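You operate a simulated robot arm through the tools that you are given. There is no shell and no other tool. Be economical: measure what you need, move in short steps, check, and stop when the job is done.

You run a simulated two-armed robot. Do the job below in one go: nothing can be reset, and whatever is moved stays where it is left.

Task
Pick up the clean strainer marked "60 mesh" from the top of the upkeep table with one hand, pass it to the other hand and put it on the clear middle of the steel worktop.

The check looks at the end state, three seconds after you hand in, the way a careful person would. Anything else that was tipped, shoved, dropped, spilled or broken makes it a failure.

Robot
Two 7-joint arms with two-finger parallel grippers on one trunk, on a base that drives. Base frame: it is fixed to the floor where the robot stands at the start and does not move with it; the origin is under the middle of the robot, x ahead of it, y to its left, z up; the surface under the hand at the start is at about z = 730. Readings come in mm, rad, newtons and seconds.
The left shoulder is at the start at [50, 187, 1085], the right one opposite. With the tool pointing down near the work surface each hand reaches from about 100 to 660 mm from the robot's upright axis, wherever it stands, measured 20 degrees to its own side. Places, roughly: clear middle of the steel worktop [-2600, -1300, 700]. Payload 3.43 kg a hand.
The tool frame of a hand sits at the grasp point between the pads (the TCP): z along the fingers, y along the line on which they close. The tips reach 30 mm beyond it. The gripper opens to 94 mm. The fingers are 28 mm wide and 10 mm thick; the gripper's body (50 by 96 mm) begins 55 mm behind the TCP.
Orientation is that of the tool frame in the base frame, as [roll, pitch, yaw] about the fixed x, y, z axes, in that order (R = Rz(yaw) Ry(pitch) Rx(roll)). With the fingers straight down and closing along the base's y, the tool's x points along the base's -x, its y along +y and its z along -z.

Tools
- The arms move only by the tool nudge_tool. It takes "left_commands", "right_commands" or both (then of equal length, played together; a hand with none holds still); each is a list of rows, each an object (a shift or turn left out is 0, a gripper value left out holds the last) with "offset": the shift along the tool's x, y, z in cm, a list of three; "turn": the turn, a rotation vector about the tool's x, y, z in rad, a list of three. In form: [{"offset": [x, y, z], "turn": [ax, ay, az]}, ...]. A call has 1 to 20 rows; each row shifts and turns the commanded pose from where the row before left it, along the tool's axes as they then stand. "left_claw" and "right_claw" are, for a hand that has rows, the opening in per cent of the stroke, from 0 (shut) to 100 (fully open), set as the call begins (left out, the last holds). A row lasts 0.2 s, in which the tool goes at most 50 mm and 0.15 rad; a call with a longer step from one row to the next is refused whole, and so is a gripper value outside its range. A pose out of reach is approached as far as the arm can. The call stops where the force on the tool passes 40 N (or 10 N more than at its start, if that is more) or the arm is blocked; 0.2 s more then pass. The fingers move at their own pace (about 153 mm/s each) and stop on an object; they squeeze with about 34 N. The grip force told is the motor's: it shows also when the fingers shut on nothing. Time passes only in rows, and 0.2 s behind the last, so rows that do not move let the fingers close. The reply holds the time, the measured pose of the TCP, the force on the tool along the base axes, the opening and the grip force, in the units named above and with some noise, with the torque about the TCP (base axes, N m) and any sound that the robot's microphone picked up.
- Cameras (640 x 400 px; columns grow to the right, rows downward): "scene" is now at [141.1, 11.5, 1237.7]; the picture's right is [0.13, -0.99, 0.00], its down [-0.63, -0.08, -0.78] and it looks along [0.77, 0.10, -0.63] (base axes); focal length 294 px, centre (320, 200). "left" rides on the left gripper at [76, -14, -103] in its tool frame; the picture's right is [0.18, 0.98, 0.00], its down [-0.75, 0.14, -0.64] and it looks along [-0.63, 0.12, 0.77] (tool axes); focal length 243 px, centre (320, 200). "right" rides on the right gripper at [76, 14, -103] in its tool frame; the picture's right is [-0.18, 0.98, 0.00], its down [-0.75, -0.14, -0.64] and it looks along [-0.63, -0.12, 0.77] (tool axes); focal length 243 px, centre (320, 200). There is no depth. A picture from a camera that has moved, and an enlarged one, comes with that camera's place and axes in the base frame and with its lens.
- get_image(camera): a new picture of that camera. It takes no simulated time.
- slide_trunk(by): slides the trunk up (or, below 0, down) by that many mm; the arms and the scene camera ride with it, the base frame stays. It gives what a move gives, with no picture.
- steer(legs): drives the robot by 1 to 6 legs, each [ahead, left, turn to the left] in mm, mm and rad, along the robot's own axes; the way and the turn of a leg run together, so that a leg with both is an arc; at most 1500 mm and 3.142 rad a leg. The arms and the cameras ride along, it lands a little off, and it stops where it bumps. It gives what a move gives.
- head_to(pan, tilt): turns the head with the scene camera to pan (to the left, within 1.396 rad either way) and tilt (down, from -0.506 to 1.204), counted from straight ahead of the robot. It gives what a move gives.
- close_up(camera, box): a new picture of the part [left, top, right, bottom] of that camera's present view, enlarged. It takes no simulated time.
- close_job(): hands the job in; it is judged then, once.

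Work in short steps. Places have to be worked out from the pictures, the camera data and where the tool is seen: move nearer, look again, correct. Check each grasp and each placing, and mend what went wrong. You have 120 turns and 92 pictures in all, those below and enlarged ones among them. Open the grippers and draw the arms clear of the work before you hand the job in, unless the task says otherwise; then end with one line.

The tools are called after "Call:" as a command line: name --argument value ..., lists and objects as JSON in quotes. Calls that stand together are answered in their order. nudge_tool: Moves the arms, as the interface text tells. Its arguments: {"type":"object","properties":{"left_commands":{"type":"array"},"left_claw":{"type":"number"},"right_commands":{"type":"array"},"right_claw":{"type":"number"}},"required":[]} The other tools are called the same way: slide_trunk (by) slides the trunk up or down; steer (legs) drives the base; head_to (pan, tilt) turns the head that bears the scene camera; get_image (camera) takes a picture; close_up (camera, box) takes an enlarged picture of a part of a camera's view; close_job () hands the job in.

At the start:

```text
t: 0.0
left_tcp_pos: [507.9, 263.2, 982.2]
left_orientation: [3.141, 0.0, 3.141]
left_contact_force: [-0.7, -1.0, 0.4]
left_torque: [0.01, 0.0, 0.0]
left_opening: 93.9
left_gripper_force: 0.0
right_tcp_pos: [483.2, -69.1, 952.1]
right_orientation: [-3.139, 0.0, 3.14]
right_contact_force: [-0.1, 0.4, 0.0]
right_torque: [-0.01, -0.01, 0.01]
right_opening: 94.3
right_gripper_force: 0.1
trunk travel left (down, up): [-300.0, 132.0]
robot x, y, heading: [1.1, -1.0, 0.002]
head pan, tilt: [0.134, 0.684]
```

scene: 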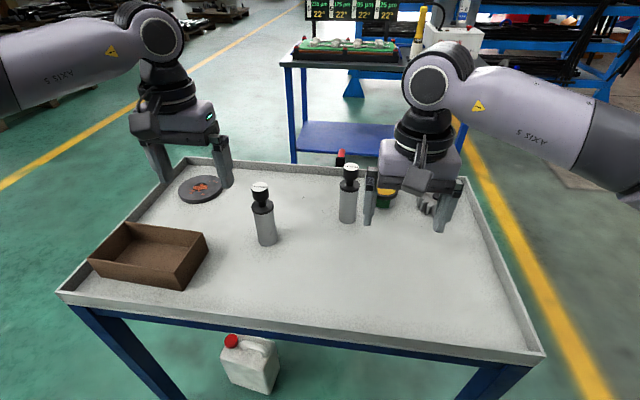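
right: 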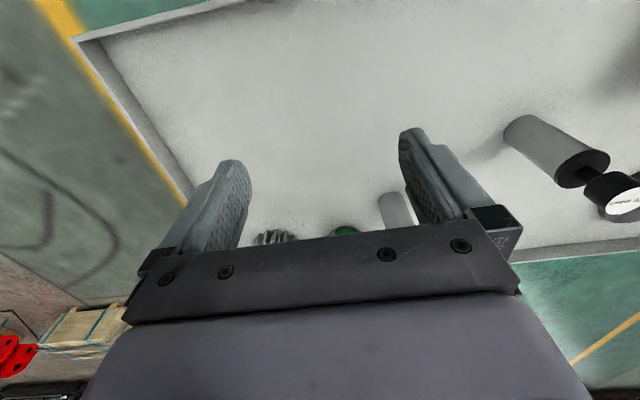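
left: 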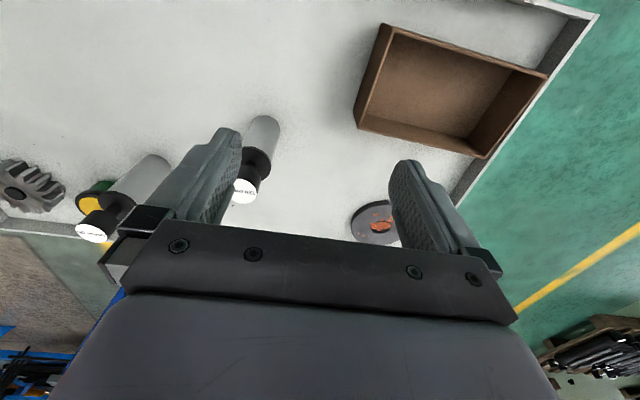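

The table carries two or more capped cylinders with labels on top. I enlarge the labels to find which is "60 mesh".

Call:
close_up --camera "scene" --box '[230, 140, 470, 260]'

Call:
close_up --camera "left" --box '[60, 100, 300, 250]'

```text
2.67 times, centred on (350, 200) of scene
camera zoom: at [141.1, 11.5, 1237.7], right [0.13, -0.99, 0.0], down [-0.63, -0.08, -0.78], along [0.77, 0.1, -0.63], focal length 784 px, centre (240, 200)
```

zoom: 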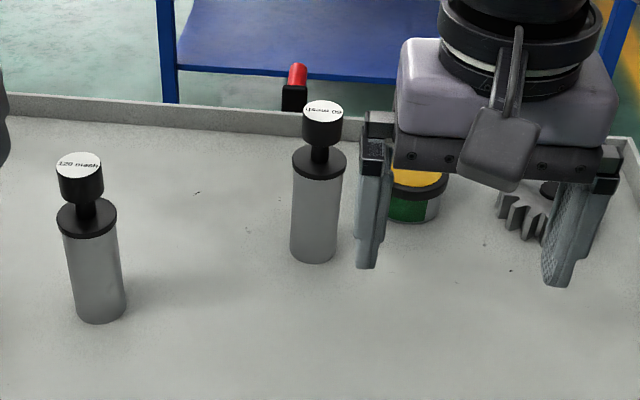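

```text
2.67 times, centred on (180, 175) of left
camera zoom: at [431.9, 250.2, 1085.2], right [-0.18, 0.98, 0.0], down [0.75, 0.14, 0.64], along [0.63, 0.12, -0.77], focal length 647 px, centre (693, 267)
```

zoom: 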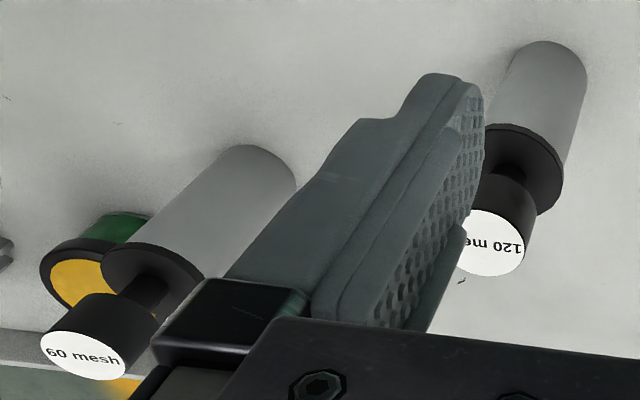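

The "60 mesh" strainer stands at roughly (695, 13), with its top near z 888, and it looks clean. I plan to grip its body from the side with the right hand, then have the left hand take the knob from above. First I tilt the right hand forward in place.

Call:
nudge_tool --right_commands '[{"turn": [0, -0.136, 0]}, {"turn": [0, -0.136, 0]}, {"turn": [0, -0.136, 0]}, {"turn": [0, -0.136, 0]}, {"turn": [0, -0.136, 0]}, {"turn": [0, -0.136, 0]}, {"turn": [0, -0.136, 0]}, {"turn": [0, -0.136, 0]}, {"turn": [0, -0.136, 0]}]' --right_claw 100

```text
t: 2.0
left_tcp_pos: [507.2, 263.9, 982.8]
left_orientation: [3.142, 0.0, 3.141]
left_contact_force: [1.0, -0.1, -0.2]
left_torque: [-0.02, 0.02, 0.03]
left_opening: 94.1
left_gripper_force: 0.0
right_tcp_pos: [482.0, -68.8, 953.3]
right_orientation: [3.138, 1.226, 3.139]
right_contact_force: [1.0, 0.7, 0.0]
right_torque: [0.0, -0.03, 0.03]
right_opening: 93.7
right_gripper_force: 0.1
trunk travel left (down, up): [-300.0, 132.0]
robot x, y, heading: [-3.1, 1.8, 0.0]
head pan, tilt: [0.134, 0.684]
```

The rotation worked. I take pictures to refine the strainer's place.

Call:
get_image --camera "scene"

Call:
get_image --camera "right"

```text
86 pictures are left
camera scene: at [141.0, 11.7, 1237.7], right [0.13, -0.99, 0.0], down [-0.63, -0.08, -0.78], along [0.77, 0.1, -0.63], focal length 294 px, centre (320, 200)
```

scene: 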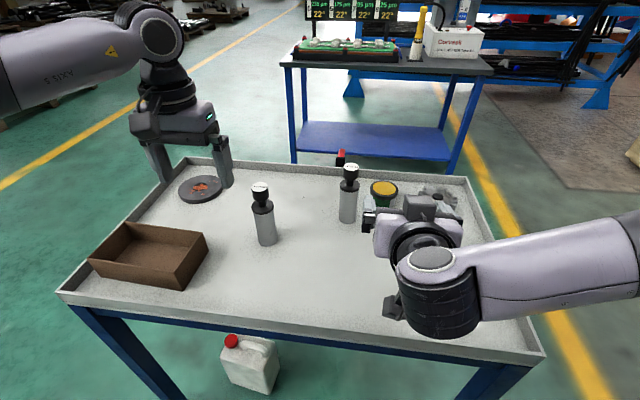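

```text
85 pictures are left
camera right: at [361.0, -54.6, 916.3], right [0.06, 0.98, 0.17], down [-0.35, -0.14, 0.93], along [0.93, -0.12, 0.34], focal length 243 px, centre (320, 200)
```

right: 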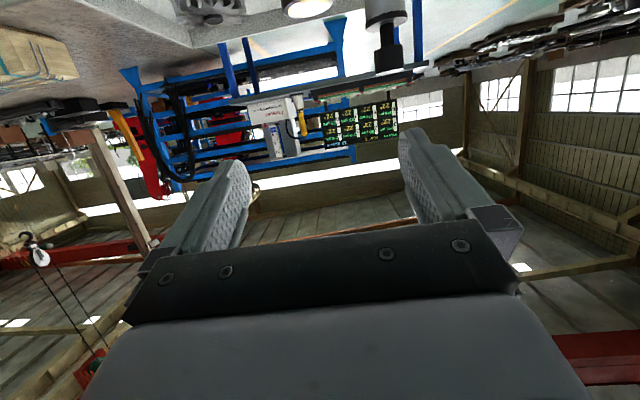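

The camera hangs below the hand in this attitude, so I use a steeper tilt, about 30° below level, to keep it clear of the table. Then I go to a pre-grasp pose in front of the strainer.

Call:
nudge_tool --right_commands '[{"turn": [0, 0.09, 0]}, {"turn": [0, 0.09, 0]}, {"offset": [0, 2, 0]}, {"offset": [0, 2, 0]}, {"offset": [0, 2, 0]}, {"offset": [0, 2.2, 0]}, {"offset": [1.87, 0, 2.88]}, {"offset": [1.87, 0, 2.88]}, {"offset": [1.87, 0, 2.88]}]'

Call:
get_image --camera "scene"

Call:
get_image --camera "right"

```text
t: 4.0
left_tcp_pos: [507.9, 263.5, 981.9]
left_orientation: [3.141, 0.0, -3.141]
left_contact_force: [-0.6, 0.7, -0.2]
left_torque: [0.03, -0.03, 0.0]
left_opening: 94.2
left_gripper_force: 0.0
right_tcp_pos: [529.1, 12.5, 859.8]
right_orientation: [3.14, 1.046, 3.141]
right_contact_force: [-1.1, 0.5, 0.0]
right_torque: [-0.01, 0.01, 0.02]
right_opening: 93.6
right_gripper_force: 0.1
trunk travel left (down, up): [-300.0, 132.0]
robot x, y, heading: [0.8, 2.5, 0.001]
head pan, tilt: [0.134, 0.684]
```

```text
84 pictures are left
camera scene: at [141.2, 11.6, 1237.7], right [0.13, -0.99, 0.0], down [-0.63, -0.08, -0.78], along [0.77, 0.1, -0.63], focal length 294 px, centre (320, 200)
```

scene: 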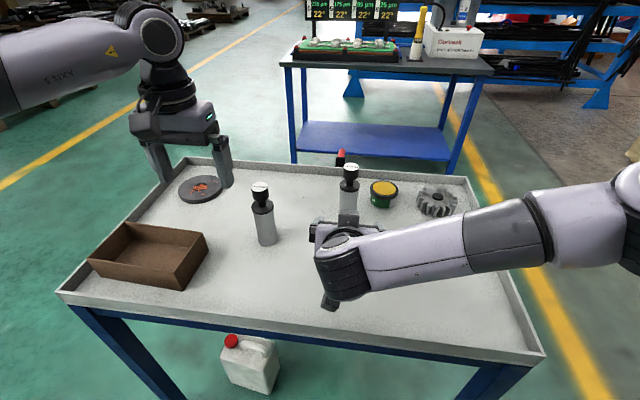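

```text
83 pictures are left
camera right: at [403.0, 26.5, 846.2], right [0.09, 0.98, 0.16], down [-0.18, -0.14, 0.97], along [0.98, -0.12, 0.16], focal length 243 px, centre (320, 200)
```

right: 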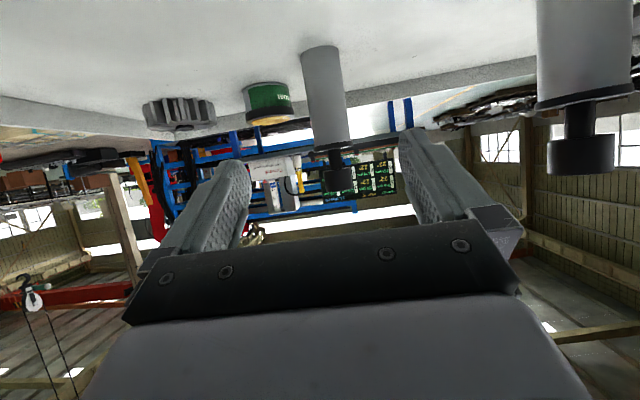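

The right-hand view puts the strainer at about (690, 16), with the body from z 730 to 830 and the knob top at about 884. I go down to z 790 in front of it and check before closing in.

Call:
nudge_tool --right_commands '[{"offset": [1.5, 0.12, 2.07]}, {"offset": [1.5, 0.12, 2.07]}, {"offset": [1.5, 0.12, 2.07]}, {"offset": [-1, 0, 1.73]}, {"offset": [-1, 0, 1.73]}]'

Call:
get_image --camera "scene"

Call:
get_image --camera "right"

```text
t: 5.2
left_tcp_pos: [507.4, 264.4, 982.7]
left_orientation: [3.141, -0.002, 3.141]
left_contact_force: [-0.3, 0.4, -0.6]
left_torque: [0.01, -0.01, 0.01]
left_opening: 94.0
left_gripper_force: 0.0
right_tcp_pos: [600.4, 16.7, 791.0]
right_orientation: [-3.141, 1.044, -3.141]
right_contact_force: [0.5, -0.2, 0.5]
right_torque: [-0.01, 0.0, 0.05]
right_opening: 93.9
right_gripper_force: 0.1
trunk travel left (down, up): [-300.0, 132.0]
robot x, y, heading: [-1.1, 1.0, -0.001]
head pan, tilt: [0.134, 0.684]
```

```text
82 pictures are left
camera scene: at [141.1, 11.6, 1237.7], right [0.13, -0.99, 0.0], down [-0.63, -0.08, -0.78], along [0.77, 0.1, -0.63], focal length 294 px, centre (320, 200)
```

scene: 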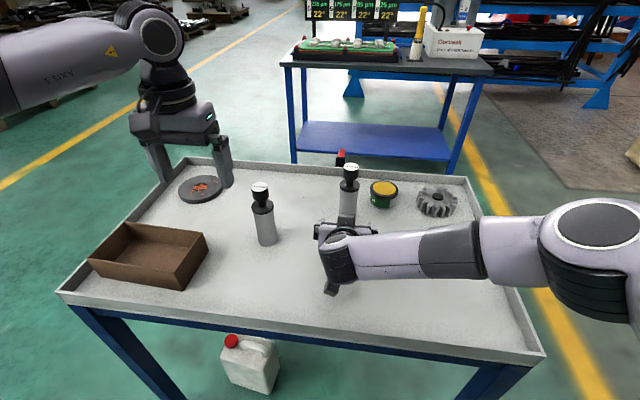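

```text
81 pictures are left
camera right: at [473.4, 30.9, 776.9], right [0.09, 0.98, 0.16], down [-0.18, -0.14, 0.97], along [0.98, -0.12, 0.16], focal length 243 px, centre (320, 200)
```

right: 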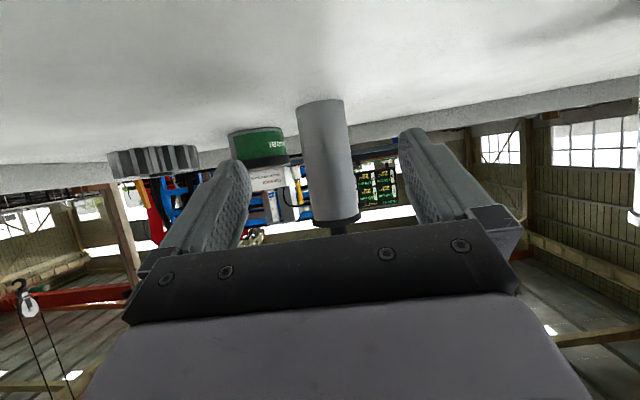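

The body is centred between the fingers. The green can stands just beyond at about (762, -64), so I narrow the opening to 75 % and advance to x≈686.

Call:
nudge_tool --right_commands '[{"offset": [0, 0, 0]}, {"offset": [-1.07, 0, 1.86]}, {"offset": [-1.07, 0, 1.86]}, {"offset": [-1.07, 0, 1.86]}, {"offset": [-1.07, 0, 1.86]}]' --right_claw 75

Call:
close_up --camera "scene" --box '[280, 140, 480, 265]'

Call:
get_image --camera "right"

```text
t: 6.4
left_tcp_pos: [507.5, 264.1, 981.9]
left_orientation: [3.14, 0.0, -3.14]
left_contact_force: [-0.1, 0.4, -0.2]
left_torque: [0.02, -0.02, 0.0]
left_opening: 93.6
left_gripper_force: 0.0
right_tcp_pos: [685.3, 17.2, 789.1]
right_orientation: [3.141, 1.044, -3.139]
right_contact_force: [0.1, 0.0, 0.4]
right_torque: [0.01, 0.05, -0.01]
right_opening: 70.5
right_gripper_force: 0.0
trunk travel left (down, up): [-300.0, 132.0]
robot x, y, heading: [-0.3, 1.3, 0.002]
head pan, tilt: [0.134, 0.684]
```

```text
3.20 times, centred on (380, 202) of scene
camera zoom: at [141.1, 11.7, 1237.7], right [0.13, -0.99, 0.0], down [-0.63, -0.08, -0.78], along [0.77, 0.1, -0.63], focal length 941 px, centre (128, 192)
```

zoom: 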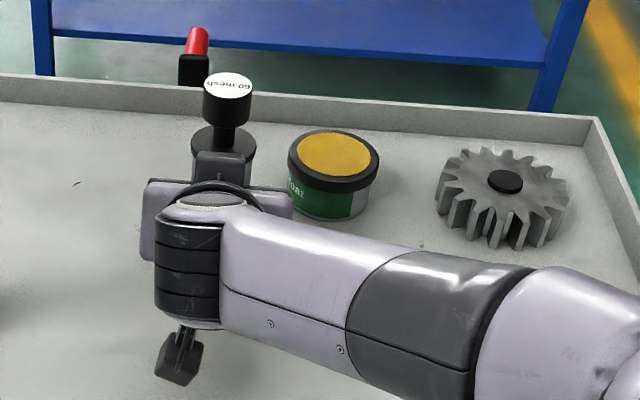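

```text
79 pictures are left
camera right: at [559.1, 31.2, 775.7], right [0.09, 0.98, 0.16], down [-0.18, -0.14, 0.97], along [0.98, -0.12, 0.16], focal length 243 px, centre (320, 200)
```

right: 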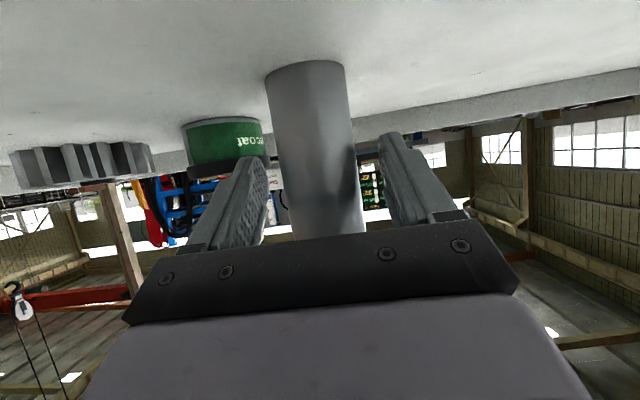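

The body (about 42 mm across) stands between the pads and is centred within about 1 mm. I close the right gripper.

Call:
nudge_tool --right_commands '[{"offset": [-0.15, 0.1, 0.26]}, {}, {}, {}]' --right_claw 0

Call:
get_image --camera "right"

```text
t: 7.4
left_tcp_pos: [508.2, 263.4, 982.8]
left_orientation: [3.141, 0.002, -3.141]
left_contact_force: [0.0, 0.3, -0.3]
left_torque: [0.0, 0.01, -0.01]
left_opening: 94.0
left_gripper_force: 0.2
right_tcp_pos: [689.2, 17.8, 790.6]
right_orientation: [-3.141, 1.044, -3.141]
right_contact_force: [-0.7, 1.0, 0.9]
right_torque: [-0.01, 0.0, 0.0]
right_opening: 43.6
right_gripper_force: 33.6
trunk travel left (down, up): [-300.0, 132.0]
robot x, y, heading: [1.1, 1.9, 0.001]
head pan, tilt: [0.134, 0.684]
```

```text
78 pictures are left
camera right: at [562.0, 32.3, 775.8], right [0.09, 0.98, 0.16], down [-0.18, -0.14, 0.97], along [0.98, -0.12, 0.16], focal length 243 px, centre (320, 200)
```

right: 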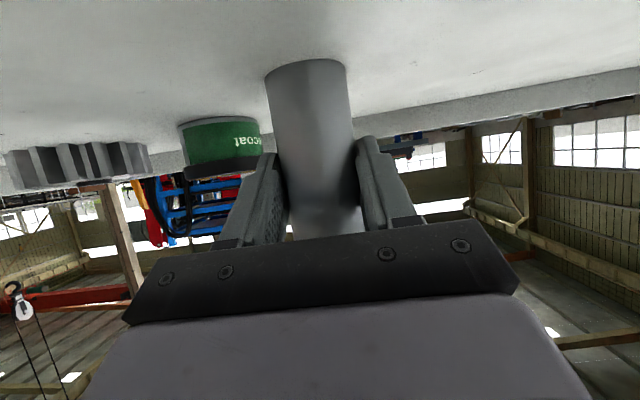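

The grip is firm at 43.6 mm and 34 N. I lift straight up 160 mm.

Call:
nudge_tool --right_commands '[{"offset": [-0.87, 0, -0.5]}, {"offset": [-1.73, 0, -1.0]}, {"offset": [-1.73, 0, -1.0]}, {"offset": [-2.6, 0, -1.5]}, {"offset": [-2.6, 0, -1.5]}, {"offset": [-2.6, 0, -1.5]}, {"offset": [-1.73, 0, -1.0]}]'

Call:
get_image --camera "scene"

```text
t: 9.0
left_tcp_pos: [507.4, 262.8, 983.4]
left_orientation: [3.141, -0.001, -3.141]
left_contact_force: [-0.2, 0.4, 0.3]
left_torque: [-0.02, 0.01, -0.01]
left_opening: 93.9
left_gripper_force: 0.0
right_tcp_pos: [689.1, 18.4, 950.1]
right_orientation: [3.141, 1.044, 3.14]
right_contact_force: [0.4, -0.8, -0.6]
right_torque: [0.03, 0.01, 0.03]
right_opening: 43.6
right_gripper_force: 33.4
trunk travel left (down, up): [-300.0, 132.0]
robot x, y, heading: [-3.2, -0.2, -0.0]
head pan, tilt: [0.134, 0.684]
```

```text
77 pictures are left
camera scene: at [141.1, 11.5, 1237.7], right [0.13, -0.99, 0.0], down [-0.63, -0.08, -0.78], along [0.77, 0.1, -0.63], focal length 294 px, centre (320, 200)
```

scene: 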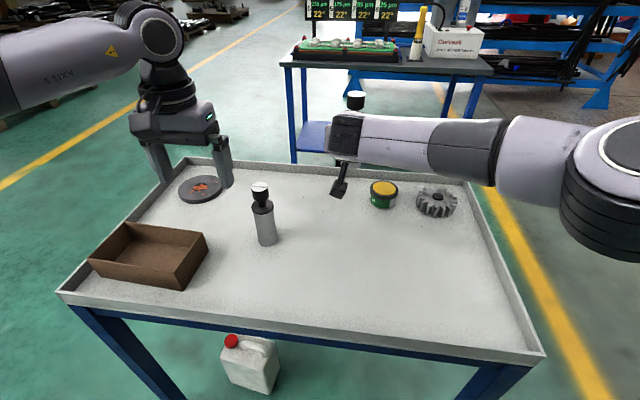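

The strainer is up and nothing else was disturbed. I bring it back to the middle at z≈910 and raise the left hand beside it.

Call:
nudge_tool --right_commands '[{"offset": [1.82, 0, -1.82]}, {"offset": [1.82, 0, -1.82]}, {"offset": [1.82, 0, -1.82]}, {"offset": [1.82, 0, -1.82]}, {"offset": [1.82, 0, -1.82]}, {"offset": [1.82, 0, -1.82]}]' --left_commands '[{"offset": [-0.55, -2.07, -1.67]}, {"offset": [-0.55, -2.07, -1.67]}, {"offset": [-0.55, -2.07, -1.67]}, {"offset": [-0.55, -2.07, -1.67]}, {"offset": [-0.55, -2.07, -1.67]}, {"offset": [-0.55, -2.07, -1.67]}]'

Call:
get_image --camera "scene"

Call:
get_image --camera "left"

```text
t: 10.4
left_tcp_pos: [541.2, 139.1, 1083.7]
left_orientation: [3.142, -0.001, 3.142]
left_contact_force: [0.4, -0.4, -0.4]
left_torque: [0.01, 0.01, 0.03]
left_opening: 94.0
left_gripper_force: 0.0
right_tcp_pos: [538.9, 16.4, 911.4]
right_orientation: [3.14, 1.042, -3.141]
right_contact_force: [-0.2, 0.4, -0.9]
right_torque: [-0.02, 0.03, -0.05]
right_opening: 43.3
right_gripper_force: 34.1
trunk travel left (down, up): [-300.0, 132.0]
robot x, y, heading: [-0.3, 0.9, 0.001]
head pan, tilt: [0.134, 0.684]
```

```text
76 pictures are left
camera scene: at [141.0, 11.2, 1237.7], right [0.13, -0.99, 0.0], down [-0.63, -0.08, -0.78], along [0.77, 0.1, -0.63], focal length 294 px, centre (320, 200)
```

scene: 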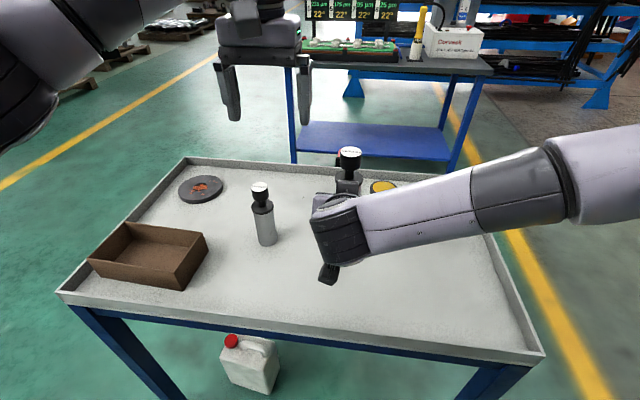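

```text
75 pictures are left
camera left: at [465.5, 125.6, 1186.1], right [-0.18, 0.98, 0.0], down [0.75, 0.14, 0.64], along [0.63, 0.12, -0.77], focal length 243 px, centre (320, 200)
```

left: 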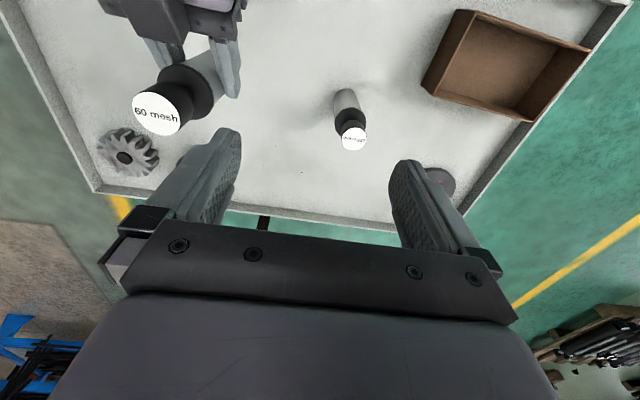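

The knob is seen at about (550, 20), with its top near z 1005. I move the left hand over it, staying above, and look again.

Call:
nudge_tool --left_commands '[{"offset": [-0.15, -2.95, 0]}, {"offset": [-0.15, -2.95, 0]}, {"offset": [-0.15, -2.95, 0]}, {"offset": [-0.15, -2.95, 0]}]'

Call:
get_image --camera "scene"

Call:
get_image --camera "left"

```text
t: 11.4
left_tcp_pos: [546.9, 21.2, 1082.3]
left_orientation: [3.141, -0.001, 3.142]
left_contact_force: [0.1, 0.0, 0.0]
left_torque: [0.0, -0.02, -0.01]
left_opening: 93.8
left_gripper_force: 0.0
right_tcp_pos: [539.9, 17.3, 910.3]
right_orientation: [3.141, 1.043, 3.139]
right_contact_force: [0.8, 0.3, -0.8]
right_torque: [-0.01, 0.0, -0.02]
right_opening: 43.8
right_gripper_force: 33.3
trunk travel left (down, up): [-300.0, 132.0]
robot x, y, heading: [2.9, 1.1, -0.001]
head pan, tilt: [0.134, 0.684]
```

```text
74 pictures are left
camera scene: at [141.0, 10.9, 1237.7], right [0.13, -0.99, 0.0], down [-0.63, -0.08, -0.78], along [0.77, 0.1, -0.63], focal length 294 px, centre (320, 200)
```

scene: 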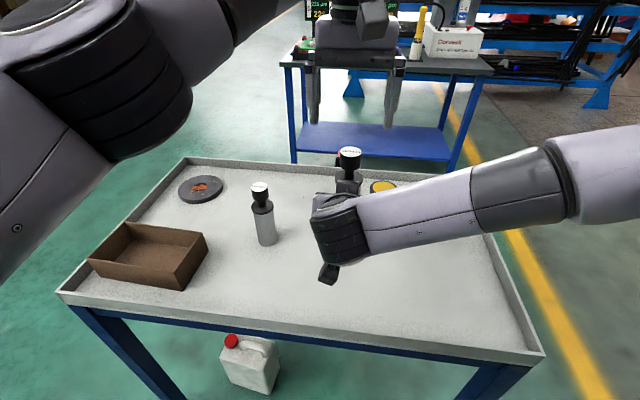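

```text
73 pictures are left
camera left: at [471.2, 7.3, 1186.0], right [-0.18, 0.98, 0.0], down [0.75, 0.14, 0.64], along [0.63, 0.12, -0.77], focal length 243 px, centre (320, 200)
```

left: 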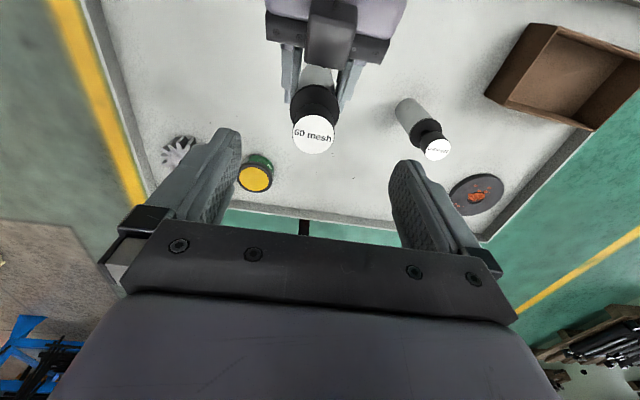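

The knob top is at about (553, 17.5, 1005). I zoom in to check whether the strainer is upright in the right hand.

Call:
close_up --camera "left" --box '[240, 50, 400, 170]'

Call:
close_up --camera "scene" --box '[290, 120, 410, 220]'

```text
3.33 times, centred on (320, 110) of left
camera zoom: at [471.2, 7.3, 1186.0], right [-0.18, 0.98, 0.0], down [0.75, 0.14, 0.64], along [0.63, 0.12, -0.77], focal length 809 px, centre (320, 500)
```

zoom: 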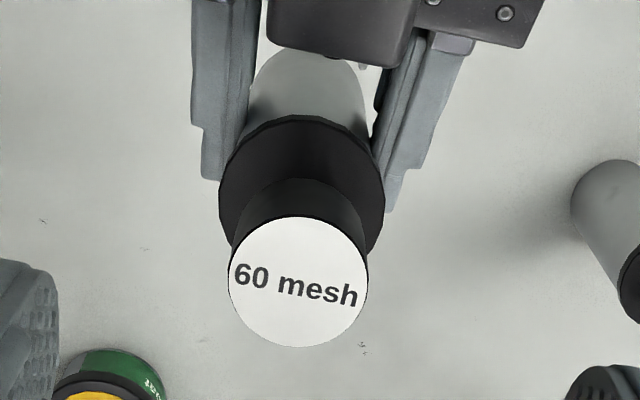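

```text
4.00 times, centred on (350, 170) of scene
camera zoom: at [141.0, 10.9, 1237.7], right [0.13, -0.99, 0.0], down [-0.63, -0.08, -0.78], along [0.77, 0.1, -0.63], focal length 1176 px, centre (200, 320)
```

zoom: 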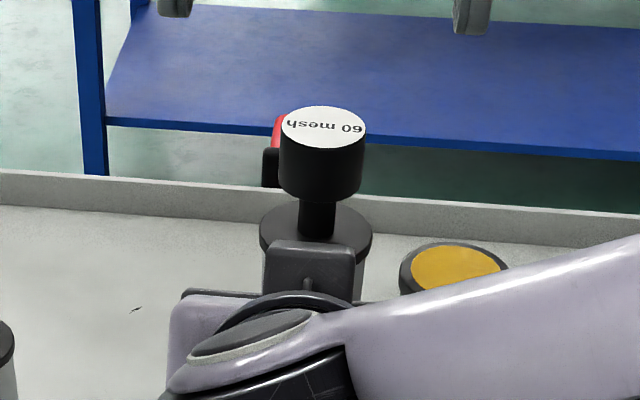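

The strainer is upright with its axis at (552.5, 17.7). The knob spans z 977–1005 and the flange top is near 953. I lower the left hand so the TCP is at mid-knob, z≈991.

Call:
nudge_tool --left_commands '[{"offset": [-0.6, -0.35, 0]}, {"offset": [0, 0, 2]}, {"offset": [0, 0, 2]}, {"offset": [0, 0, 2]}, {"offset": [0, 0, 1.6]}, {"offset": [0, 0, 1.5]}]'

Call:
close_up --camera "scene" --box '[290, 100, 410, 200]'

Call:
get_image --camera "left"

```text
t: 12.8
left_tcp_pos: [553.0, 17.6, 992.2]
left_orientation: [-3.14, 0.001, -3.142]
left_contact_force: [0.8, 0.2, -0.6]
left_torque: [0.0, -0.02, 0.03]
left_opening: 94.1
left_gripper_force: 0.2
right_tcp_pos: [540.3, 17.3, 911.1]
right_orientation: [3.141, 1.043, -3.141]
right_contact_force: [0.4, 0.0, -0.5]
right_torque: [0.04, 0.02, 0.04]
right_opening: 43.6
right_gripper_force: 33.8
trunk travel left (down, up): [-300.0, 132.0]
robot x, y, heading: [-4.7, 3.3, 0.003]
head pan, tilt: [0.134, 0.684]
```

```text
4.00 times, centred on (350, 150) of scene
camera zoom: at [141.2, 11.5, 1237.7], right [0.13, -0.99, 0.0], down [-0.63, -0.08, -0.78], along [0.77, 0.1, -0.63], focal length 1176 px, centre (200, 400)
```

zoom: 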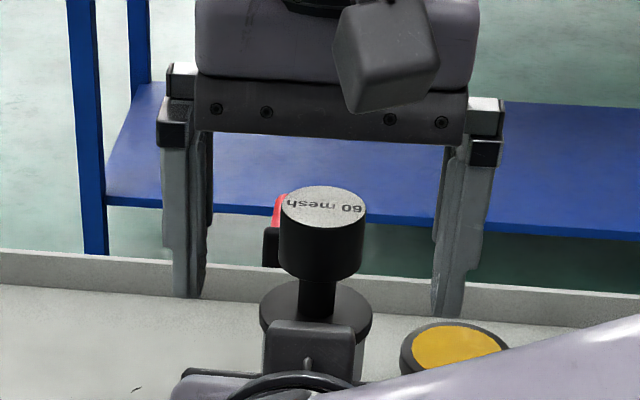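

```text
69 pictures are left
camera left: at [477.1, 4.5, 1094.5], right [-0.18, 0.98, 0.0], down [0.75, 0.14, 0.64], along [0.63, 0.12, -0.77], focal length 243 px, centre (320, 200)
```

left: 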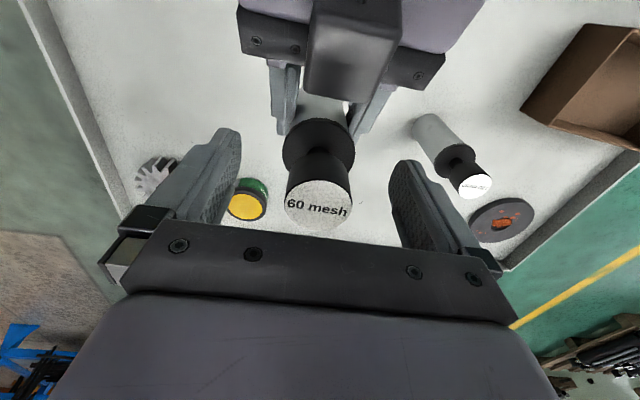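

The knob is centred between the left fingers, so I close the left gripper.

Call:
nudge_tool --left_commands '[{}, {}, {}, {}]' --left_claw 0

Call:
close_up --camera "scene" --box '[290, 100, 410, 200]'

```text
t: 13.8
left_tcp_pos: [552.7, 18.4, 992.6]
left_orientation: [3.141, -0.002, 3.141]
left_contact_force: [0.5, -2.7, -0.8]
left_torque: [-0.11, 0.06, -0.01]
left_opening: 33.3
left_gripper_force: 33.2
right_tcp_pos: [539.9, 18.1, 909.5]
right_orientation: [3.141, 1.044, 3.14]
right_contact_force: [-0.3, 2.1, -1.3]
right_torque: [-0.12, -0.15, 0.02]
right_opening: 43.6
right_gripper_force: 34.4
trunk travel left (down, up): [-300.0, 132.0]
robot x, y, heading: [-1.7, -3.2, -0.001]
head pan, tilt: [0.134, 0.684]
```

```text
4.00 times, centred on (350, 150) of scene
camera zoom: at [141.2, 11.5, 1237.7], right [0.13, -0.99, 0.0], down [-0.63, -0.08, -0.78], along [0.77, 0.1, -0.63], focal length 1176 px, centre (200, 400)
```

zoom: 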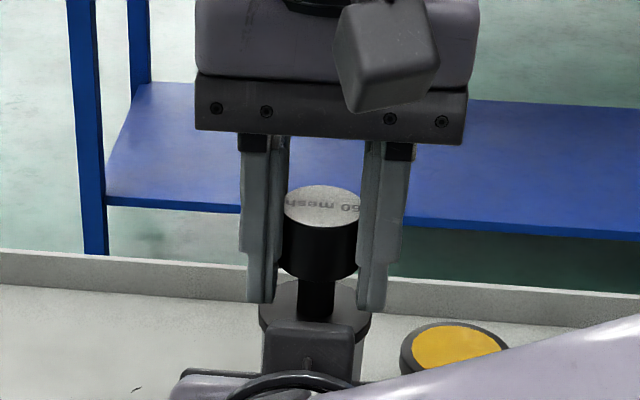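

The left hand holds the knob at 33.3 mm and 33 N. I open the right hand and back it straight out along -x.

Call:
nudge_tool --right_commands '[{}, {}, {"offset": [1, 0, -1.73]}, {"offset": [1, 0, -1.73]}, {"offset": [1.5, 0, -2.6]}, {"offset": [1.5, 0, -2.6]}, {"offset": [1.5, 0, -2.6]}]' --right_claw 85

Call:
get_image --camera "scene"

Call:
get_image --camera "right"

```text
t: 15.4
left_tcp_pos: [552.9, 18.3, 993.3]
left_orientation: [-3.141, -0.001, 3.141]
left_contact_force: [1.0, -0.6, 0.6]
left_torque: [0.0, 0.03, -0.01]
left_opening: 33.2
left_gripper_force: 33.9
right_tcp_pos: [410.2, 18.8, 911.1]
right_orientation: [3.142, 1.043, 3.14]
right_contact_force: [-0.1, -0.2, -0.5]
right_torque: [0.03, 0.01, 0.01]
right_opening: 79.9
right_gripper_force: 0.0
trunk travel left (down, up): [-300.0, 132.0]
robot x, y, heading: [1.3, 1.7, 0.001]
head pan, tilt: [0.134, 0.684]
```

```text
67 pictures are left
camera scene: at [141.0, 11.6, 1237.7], right [0.13, -0.99, 0.0], down [-0.63, -0.08, -0.78], along [0.77, 0.1, -0.63], focal length 294 px, centre (320, 200)
```

scene: 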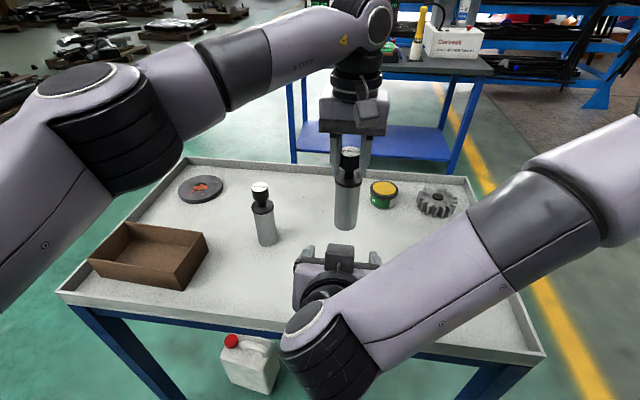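

```text
66 pictures are left
camera right: at [283.6, 32.6, 896.7], right [0.09, 0.98, 0.16], down [-0.18, -0.14, 0.97], along [0.98, -0.12, 0.16], focal length 243 px, centre (320, 200)
```

right: 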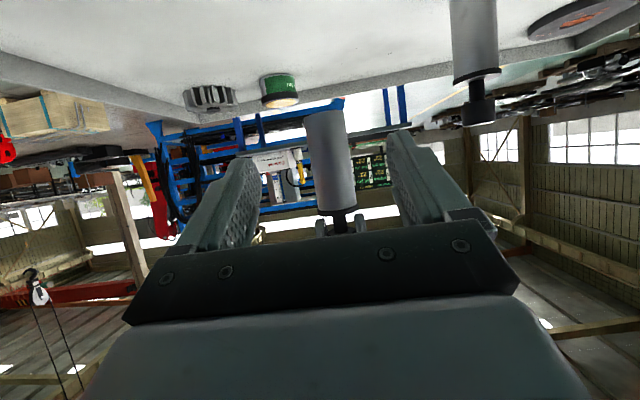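

The handover is done. I fold the right hand away to its own side, fingers down, and draw the strainer up and closer to the robot for travel.

Call:
nudge_tool --right_commands '[{"offset": [0, -3.5, 0]}, {"offset": [0, -3.5, 0]}, {"offset": [0, -3.5, 0]}, {"offset": [0, -3, 0], "turn": [0, 0.15, 0]}, {"offset": [0, -3, 0], "turn": [0, 0.15, 0]}, {"offset": [0, -2, 0], "turn": [0, 0.15, 0]}, {"offset": [0, -2, 0], "turn": [0, 0.15, 0]}, {"turn": [0, 0.15, 0]}, {"turn": [0, 0.15, 0]}, {"turn": [0, 0.147, 0]}]' --left_commands '[{}, {}, {}, {"offset": [0, 0, -2]}, {"offset": [0, 0, -2]}, {"offset": [0, 0, -2]}, {"offset": [2, 0, -1]}, {"offset": [3, 1, 0]}, {"offset": [3, 1, 0]}, {"offset": [3, 1, 0]}]'

Call:
get_image --camera "scene"

```text
t: 17.6
left_tcp_pos: [442.5, 48.9, 1061.5]
left_orientation: [-3.14, 0.001, -3.139]
left_contact_force: [-0.8, 0.2, -1.4]
left_torque: [-0.02, -0.01, -0.01]
left_opening: 33.0
left_gripper_force: 33.6
right_tcp_pos: [409.8, -187.1, 910.3]
right_orientation: [-3.141, -0.004, -3.14]
right_contact_force: [-0.4, 0.3, 0.6]
right_torque: [0.01, 0.0, 0.01]
right_opening: 80.0
right_gripper_force: 0.1
trunk travel left (down, up): [-300.0, 132.0]
robot x, y, heading: [-0.9, -0.1, 0.0]
head pan, tilt: [0.134, 0.684]
```

```text
65 pictures are left
camera scene: at [141.2, 11.8, 1237.7], right [0.13, -0.99, 0.0], down [-0.63, -0.08, -0.78], along [0.77, 0.1, -0.63], focal length 294 px, centre (320, 200)
```

scene: 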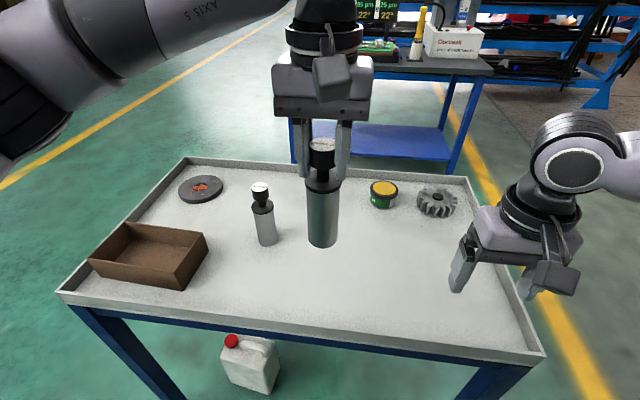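

Before driving I look to both sides with the head for obstacles.

Call:
head_to --pan -1.396 --tilt 0.45

Call:
get_image --camera "scene"

Call:
head_to --pan 1.396 --tilt 0.45

Call:
get_image --camera "scene"

```text
t: 19.2
left_tcp_pos: [443.7, 48.7, 1062.0]
left_orientation: [-3.14, -0.001, 3.14]
left_contact_force: [0.3, 0.2, -0.4]
left_torque: [-0.02, 0.01, 0.02]
left_opening: 33.4
left_gripper_force: 34.0
right_tcp_pos: [410.8, -187.6, 911.6]
right_orientation: [3.14, -0.001, 3.141]
right_contact_force: [0.5, 0.2, -0.3]
right_torque: [0.01, -0.02, 0.02]
right_opening: 79.8
right_gripper_force: 0.0
trunk travel left (down, up): [-300.0, 132.0]
robot x, y, heading: [2.7, 1.6, 0.001]
head pan, tilt: [-1.396, 0.45]
```

```text
64 pictures are left
camera scene: at [72.4, -90.4, 1258.5], right [-0.98, -0.17, 0.0], down [-0.08, 0.43, -0.9], along [0.16, -0.89, -0.44], focal length 294 px, centre (320, 200)
```

scene: 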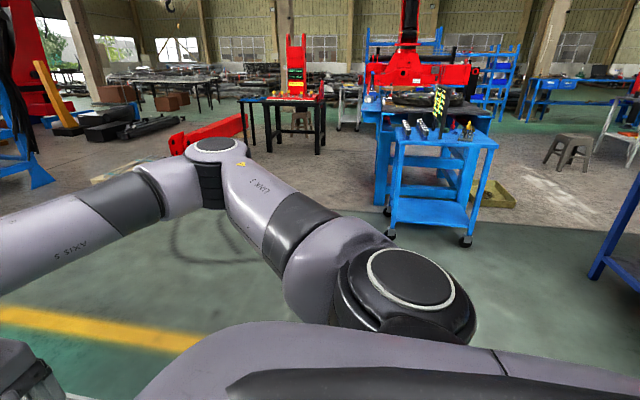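

```text
t: 21.7
left_tcp_pos: [444.4, 47.3, 1061.6]
left_orientation: [3.141, -0.001, 3.142]
left_contact_force: [-1.2, -0.6, -1.9]
left_torque: [0.01, 0.02, 0.01]
left_opening: 33.0
left_gripper_force: 33.9
right_tcp_pos: [409.5, -187.9, 910.6]
right_orientation: [3.141, -0.002, 3.142]
right_contact_force: [-0.1, 0.0, 0.1]
right_torque: [-0.02, -0.03, -0.05]
right_opening: 79.9
right_gripper_force: 0.0
trunk travel left (down, up): [-300.0, 132.0]
robot x, y, heading: [-1.7, -1.0, -0.0]
head pan, tilt: [1.396, 0.45]
```

```text
63 pictures are left
camera scene: at [72.4, 90.6, 1258.5], right [0.98, -0.17, 0.0], down [-0.08, -0.43, -0.9], along [0.16, 0.89, -0.44], focal length 294 px, centre (320, 200)
```

scene: 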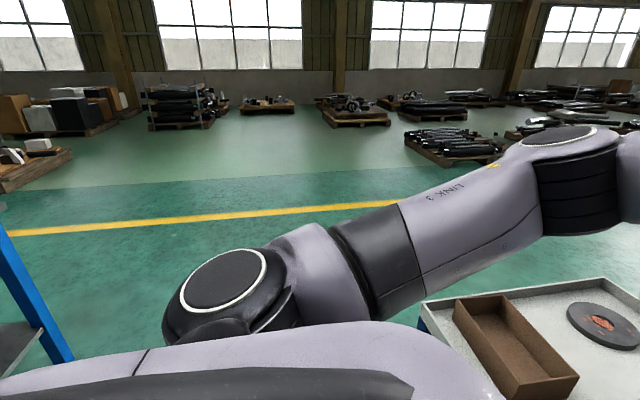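

I back off 400 mm from the table, then turn right partway and look toward the worktop.

Call:
steer --legs '[[-400, 0, 0], [0, 0, -1.5]]'

Call:
head_to --pan -0.9 --tilt 0.35

Call:
get_image --camera "scene"

```text
t: 27.8
left_tcp_pos: [-323.0, -439.5, 1062.3]
left_orientation: [3.141, 0.002, 1.643]
left_contact_force: [0.3, -0.3, -1.1]
left_torque: [-0.03, 0.0, 0.02]
left_opening: 33.4
left_gripper_force: 33.8
right_tcp_pos: [-560.7, -423.0, 910.9]
right_orientation: [-3.141, -0.006, 1.64]
right_contact_force: [0.6, -0.5, -0.1]
right_torque: [0.01, 0.01, 0.0]
right_opening: 79.7
right_gripper_force: 0.0
trunk travel left (down, up): [-300.0, 132.0]
robot x, y, heading: [-401.6, -2.9, -1.499]
head pan, tilt: [1.396, 0.45]
```

```text
t: 30.0
left_tcp_pos: [-321.3, -439.4, 1061.8]
left_orientation: [-3.142, 0.002, 1.64]
left_contact_force: [0.7, -0.2, -0.7]
left_torque: [0.0, -0.01, 0.02]
left_opening: 33.2
left_gripper_force: 34.0
right_tcp_pos: [-560.5, -420.8, 910.5]
right_orientation: [3.141, -0.003, 1.64]
right_contact_force: [-0.8, 0.3, -0.7]
right_torque: [-0.02, 0.01, -0.03]
right_opening: 79.8
right_gripper_force: 0.1
trunk travel left (down, up): [-300.0, 132.0]
robot x, y, heading: [-402.7, 2.7, -1.5]
head pan, tilt: [-0.901, 0.351]
```

```text
62 pictures are left
camera scene: at [-468.4, -120.5, 1267.7], right [-0.67, 0.74, 0.0], down [0.25, 0.23, -0.94], along [-0.69, -0.63, -0.34], focal length 294 px, centre (320, 200)
```

scene: 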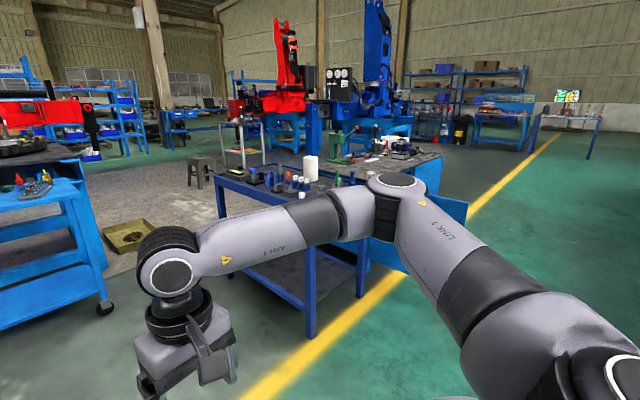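

The worktop point projects to about pixel (388, 167), which is on the blue-legged bench. I zoom in there.

Call:
close_up --camera "scene" --box '[200, 90, 480, 265]'

```text
2.29 times, centred on (340, 178) of scene
camera zoom: at [-468.4, -120.5, 1267.7], right [-0.67, 0.74, 0.0], down [0.25, 0.23, -0.94], along [-0.69, -0.63, -0.34], focal length 672 px, centre (274, 251)
```

zoom: 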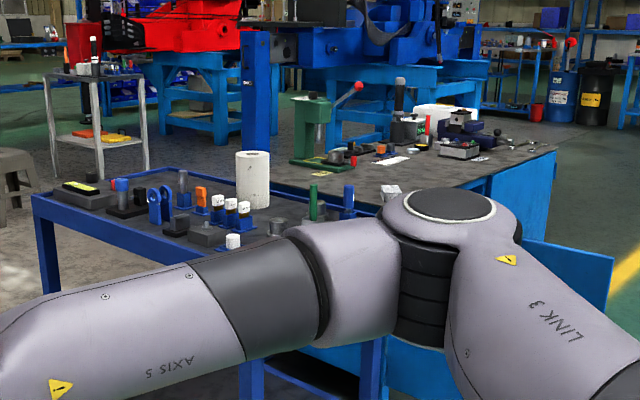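

The steel worktop seems to be the bench behind, reached from its +y side (near edge about y -1080), with another table at x -1370…-1840 in front of it. I look along -x before sliding that way.

Call:
head_to --pan -1.396 --tilt 0.4

Call:
get_image --camera "scene"

```text
t: 30.9
left_tcp_pos: [-323.3, -439.8, 1061.1]
left_orientation: [-3.141, -0.001, 1.64]
left_contact_force: [0.0, 0.6, -0.9]
left_torque: [0.03, -0.04, 0.0]
left_opening: 32.9
left_gripper_force: 33.8
right_tcp_pos: [-560.7, -423.1, 911.5]
right_orientation: [3.141, -0.003, 1.641]
right_contact_force: [1.0, 0.5, -1.1]
right_torque: [0.01, -0.02, 0.01]
right_opening: 80.1
right_gripper_force: 0.0
trunk travel left (down, up): [-300.0, 132.0]
robot x, y, heading: [-400.7, 2.1, -1.504]
head pan, tilt: [-1.396, 0.4]
```

```text
60 pictures are left
camera scene: at [-489.5, -80.1, 1263.2], right [-0.24, 0.97, 0.0], down [0.38, 0.09, -0.92], along [-0.89, -0.22, -0.39], focal length 294 px, centre (320, 200)
```

scene: 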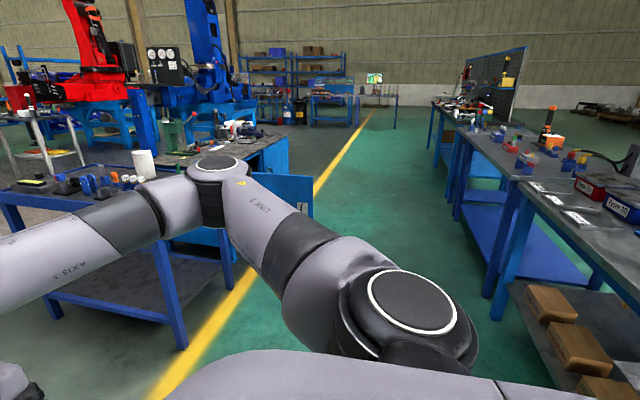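

The aisle runs between the left tables (edge about y -1000) and the right bench (edge about y 530). I slide sideways 1300 mm along it and look at the worktop again.

Call:
steer --legs '[[0, -1300, 0]]'

Call:
head_to --pan -0.9 --tilt 0.5

Call:
get_image --camera "scene"

```text
t: 42.5
left_tcp_pos: [-1617.2, -528.6, 1062.5]
left_orientation: [-3.142, -0.001, 1.643]
left_contact_force: [-0.3, -0.6, -0.2]
left_torque: [0.01, -0.01, -0.02]
left_opening: 32.8
left_gripper_force: 34.6
right_tcp_pos: [-1855.3, -514.2, 910.9]
right_orientation: [-3.141, -0.005, 1.642]
right_contact_force: [0.1, -0.2, 0.0]
right_torque: [0.04, 0.01, -0.01]
right_opening: 80.1
right_gripper_force: 0.1
trunk travel left (down, up): [-300.0, 132.0]
robot x, y, heading: [-1698.4, -90.2, -1.499]
head pan, tilt: [-1.396, 0.4]
```

```text
t: 43.4
left_tcp_pos: [-1617.9, -528.8, 1062.6]
left_orientation: [3.141, 0.0, 1.64]
left_contact_force: [-0.5, 0.2, -1.4]
left_torque: [-0.01, 0.0, -0.03]
left_opening: 33.1
left_gripper_force: 33.8
right_tcp_pos: [-1855.2, -512.0, 910.7]
right_orientation: [-3.141, -0.005, 1.643]
right_contact_force: [0.4, -0.6, -0.7]
right_torque: [0.01, -0.02, -0.02]
right_opening: 79.9
right_gripper_force: 0.0
trunk travel left (down, up): [-300.0, 132.0]
robot x, y, heading: [-1700.7, -91.7, -1.499]
head pan, tilt: [-0.901, 0.499]
```

```text
59 pictures are left
camera scene: at [-1762.2, -209.9, 1254.0], right [-0.67, 0.74, 0.0], down [0.35, 0.32, -0.88], along [-0.65, -0.59, -0.48], focal length 294 px, centre (320, 200)
```

scene: 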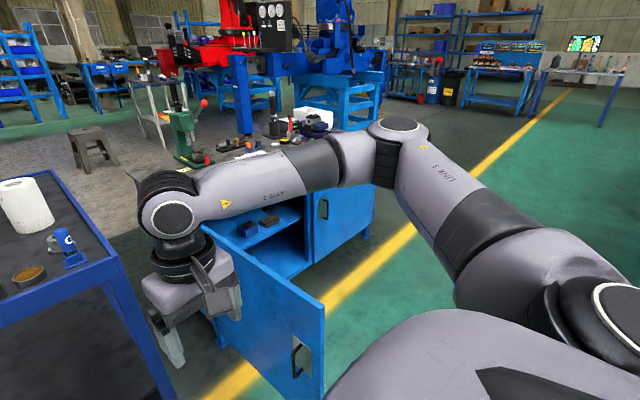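

The bench has an open cupboard door at x≈-2175, reaching out to y≈-580 with its top near z 620. I slide past it to x≈-2700, keeping back, before going in.

Call:
steer --legs '[[-70, 0, -0.072], [0, -1000, 0]]'

Call:
head_to --pan 0.0 --tilt 0.6

Call:
get_image --camera "scene"

```text
t: 53.2
left_tcp_pos: [-2657.5, -465.3, 1062.0]
left_orientation: [-3.141, 0.001, 1.574]
left_contact_force: [-0.4, -0.6, -0.9]
left_torque: [-0.04, 0.03, 0.01]
left_opening: 32.9
left_gripper_force: 34.0
right_tcp_pos: [-2893.7, -431.9, 910.8]
right_orientation: [-3.141, -0.004, 1.57]
right_contact_force: [-0.3, -0.8, 0.5]
right_torque: [0.0, 0.02, -0.01]
right_opening: 79.7
right_gripper_force: 0.1
trunk travel left (down, up): [-300.0, 132.0]
robot x, y, heading: [-2703.2, -23.5, -1.567]
head pan, tilt: [-0.901, 0.499]
```

```text
t: 54.4
left_tcp_pos: [-2658.0, -466.2, 1061.8]
left_orientation: [-3.141, 0.001, 1.575]
left_contact_force: [0.6, 0.6, -0.8]
left_torque: [-0.01, -0.02, 0.02]
left_opening: 33.0
left_gripper_force: 34.1
right_tcp_pos: [-2893.8, -432.5, 910.0]
right_orientation: [-3.141, -0.004, 1.574]
right_contact_force: [0.8, -0.1, -1.2]
right_torque: [0.0, 0.0, 0.03]
right_opening: 79.9
right_gripper_force: 0.2
trunk travel left (down, up): [-300.0, 132.0]
robot x, y, heading: [-2707.0, -21.6, -1.572]
head pan, tilt: [0.0, 0.6]
```

```text
58 pictures are left
camera scene: at [-2708.8, -168.3, 1244.9], right [-1.0, 0.0, 0.0], down [0.0, 0.56, -0.83], along [0.0, -0.83, -0.56], focal length 294 px, centre (320, 200)
```

scene: 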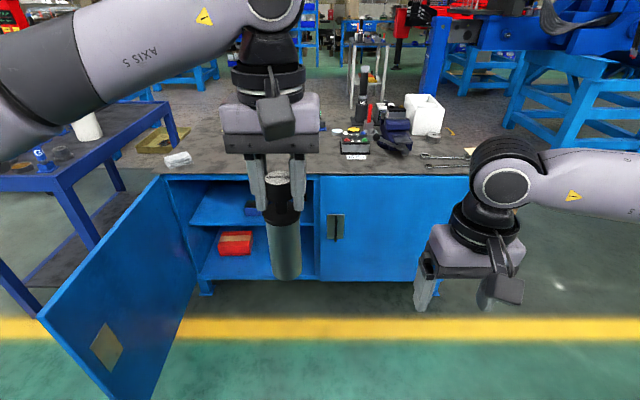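

The way ahead to the bench is clear at x≈-2700, and the door is well to the left. I drive ahead 550 mm and look down at the worktop.

Call:
steer --legs '[[550, 0, 0]]'

Call:
head_to --pan 0.0 --tilt 0.75

Call:
get_image --camera "scene"

Call:
get_image --camera "left"

```text
t: 57.6
left_tcp_pos: [-2654.4, -1015.7, 1061.3]
left_orientation: [-3.141, -0.001, 1.578]
left_contact_force: [0.5, 0.4, -0.7]
left_torque: [-0.02, 0.03, -0.03]
left_opening: 32.8
left_gripper_force: 34.7
right_tcp_pos: [-2889.0, -982.8, 909.7]
right_orientation: [3.141, -0.004, 1.578]
right_contact_force: [0.4, 0.5, 0.5]
right_torque: [-0.02, 0.0, -0.01]
right_opening: 80.1
right_gripper_force: 0.1
trunk travel left (down, up): [-300.0, 132.0]
robot x, y, heading: [-2701.5, -575.1, -1.567]
head pan, tilt: [0.0, 0.6]
```

```text
t: 58.3
left_tcp_pos: [-2654.5, -1015.3, 1062.4]
left_orientation: [3.141, 0.0, 1.578]
left_contact_force: [-0.2, 0.7, -0.8]
left_torque: [0.01, -0.04, -0.03]
left_opening: 33.0
left_gripper_force: 33.5
right_tcp_pos: [-2890.2, -983.3, 911.6]
right_orientation: [-3.141, -0.005, 1.576]
right_contact_force: [-0.3, -0.1, -0.6]
right_torque: [0.01, 0.0, -0.01]
right_opening: 79.6
right_gripper_force: 0.1
trunk travel left (down, up): [-300.0, 132.0]
robot x, y, heading: [-2706.6, -572.6, -1.567]
head pan, tilt: [0.0, 0.75]
```

```text
57 pictures are left
camera scene: at [-2706.0, -712.6, 1232.1], right [-1.0, -0.01, 0.0], down [0.0, 0.68, -0.73], along [0.0, -0.73, -0.68], focal length 294 px, centre (320, 200)
```

scene: 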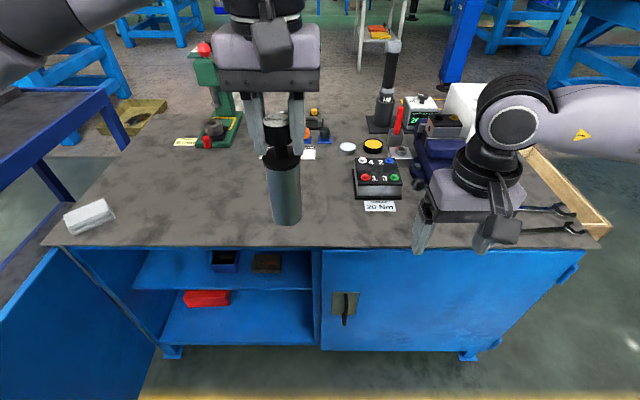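

```text
56 pictures are left
camera left: at [-2668.4, -938.5, 1163.9], right [0.98, 0.19, 0.0], down [0.15, -0.75, 0.64], along [0.12, -0.63, -0.77], focal length 243 px, centre (320, 200)
```

left: 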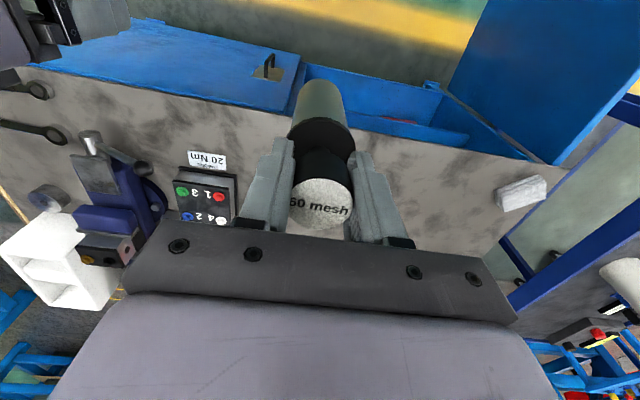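

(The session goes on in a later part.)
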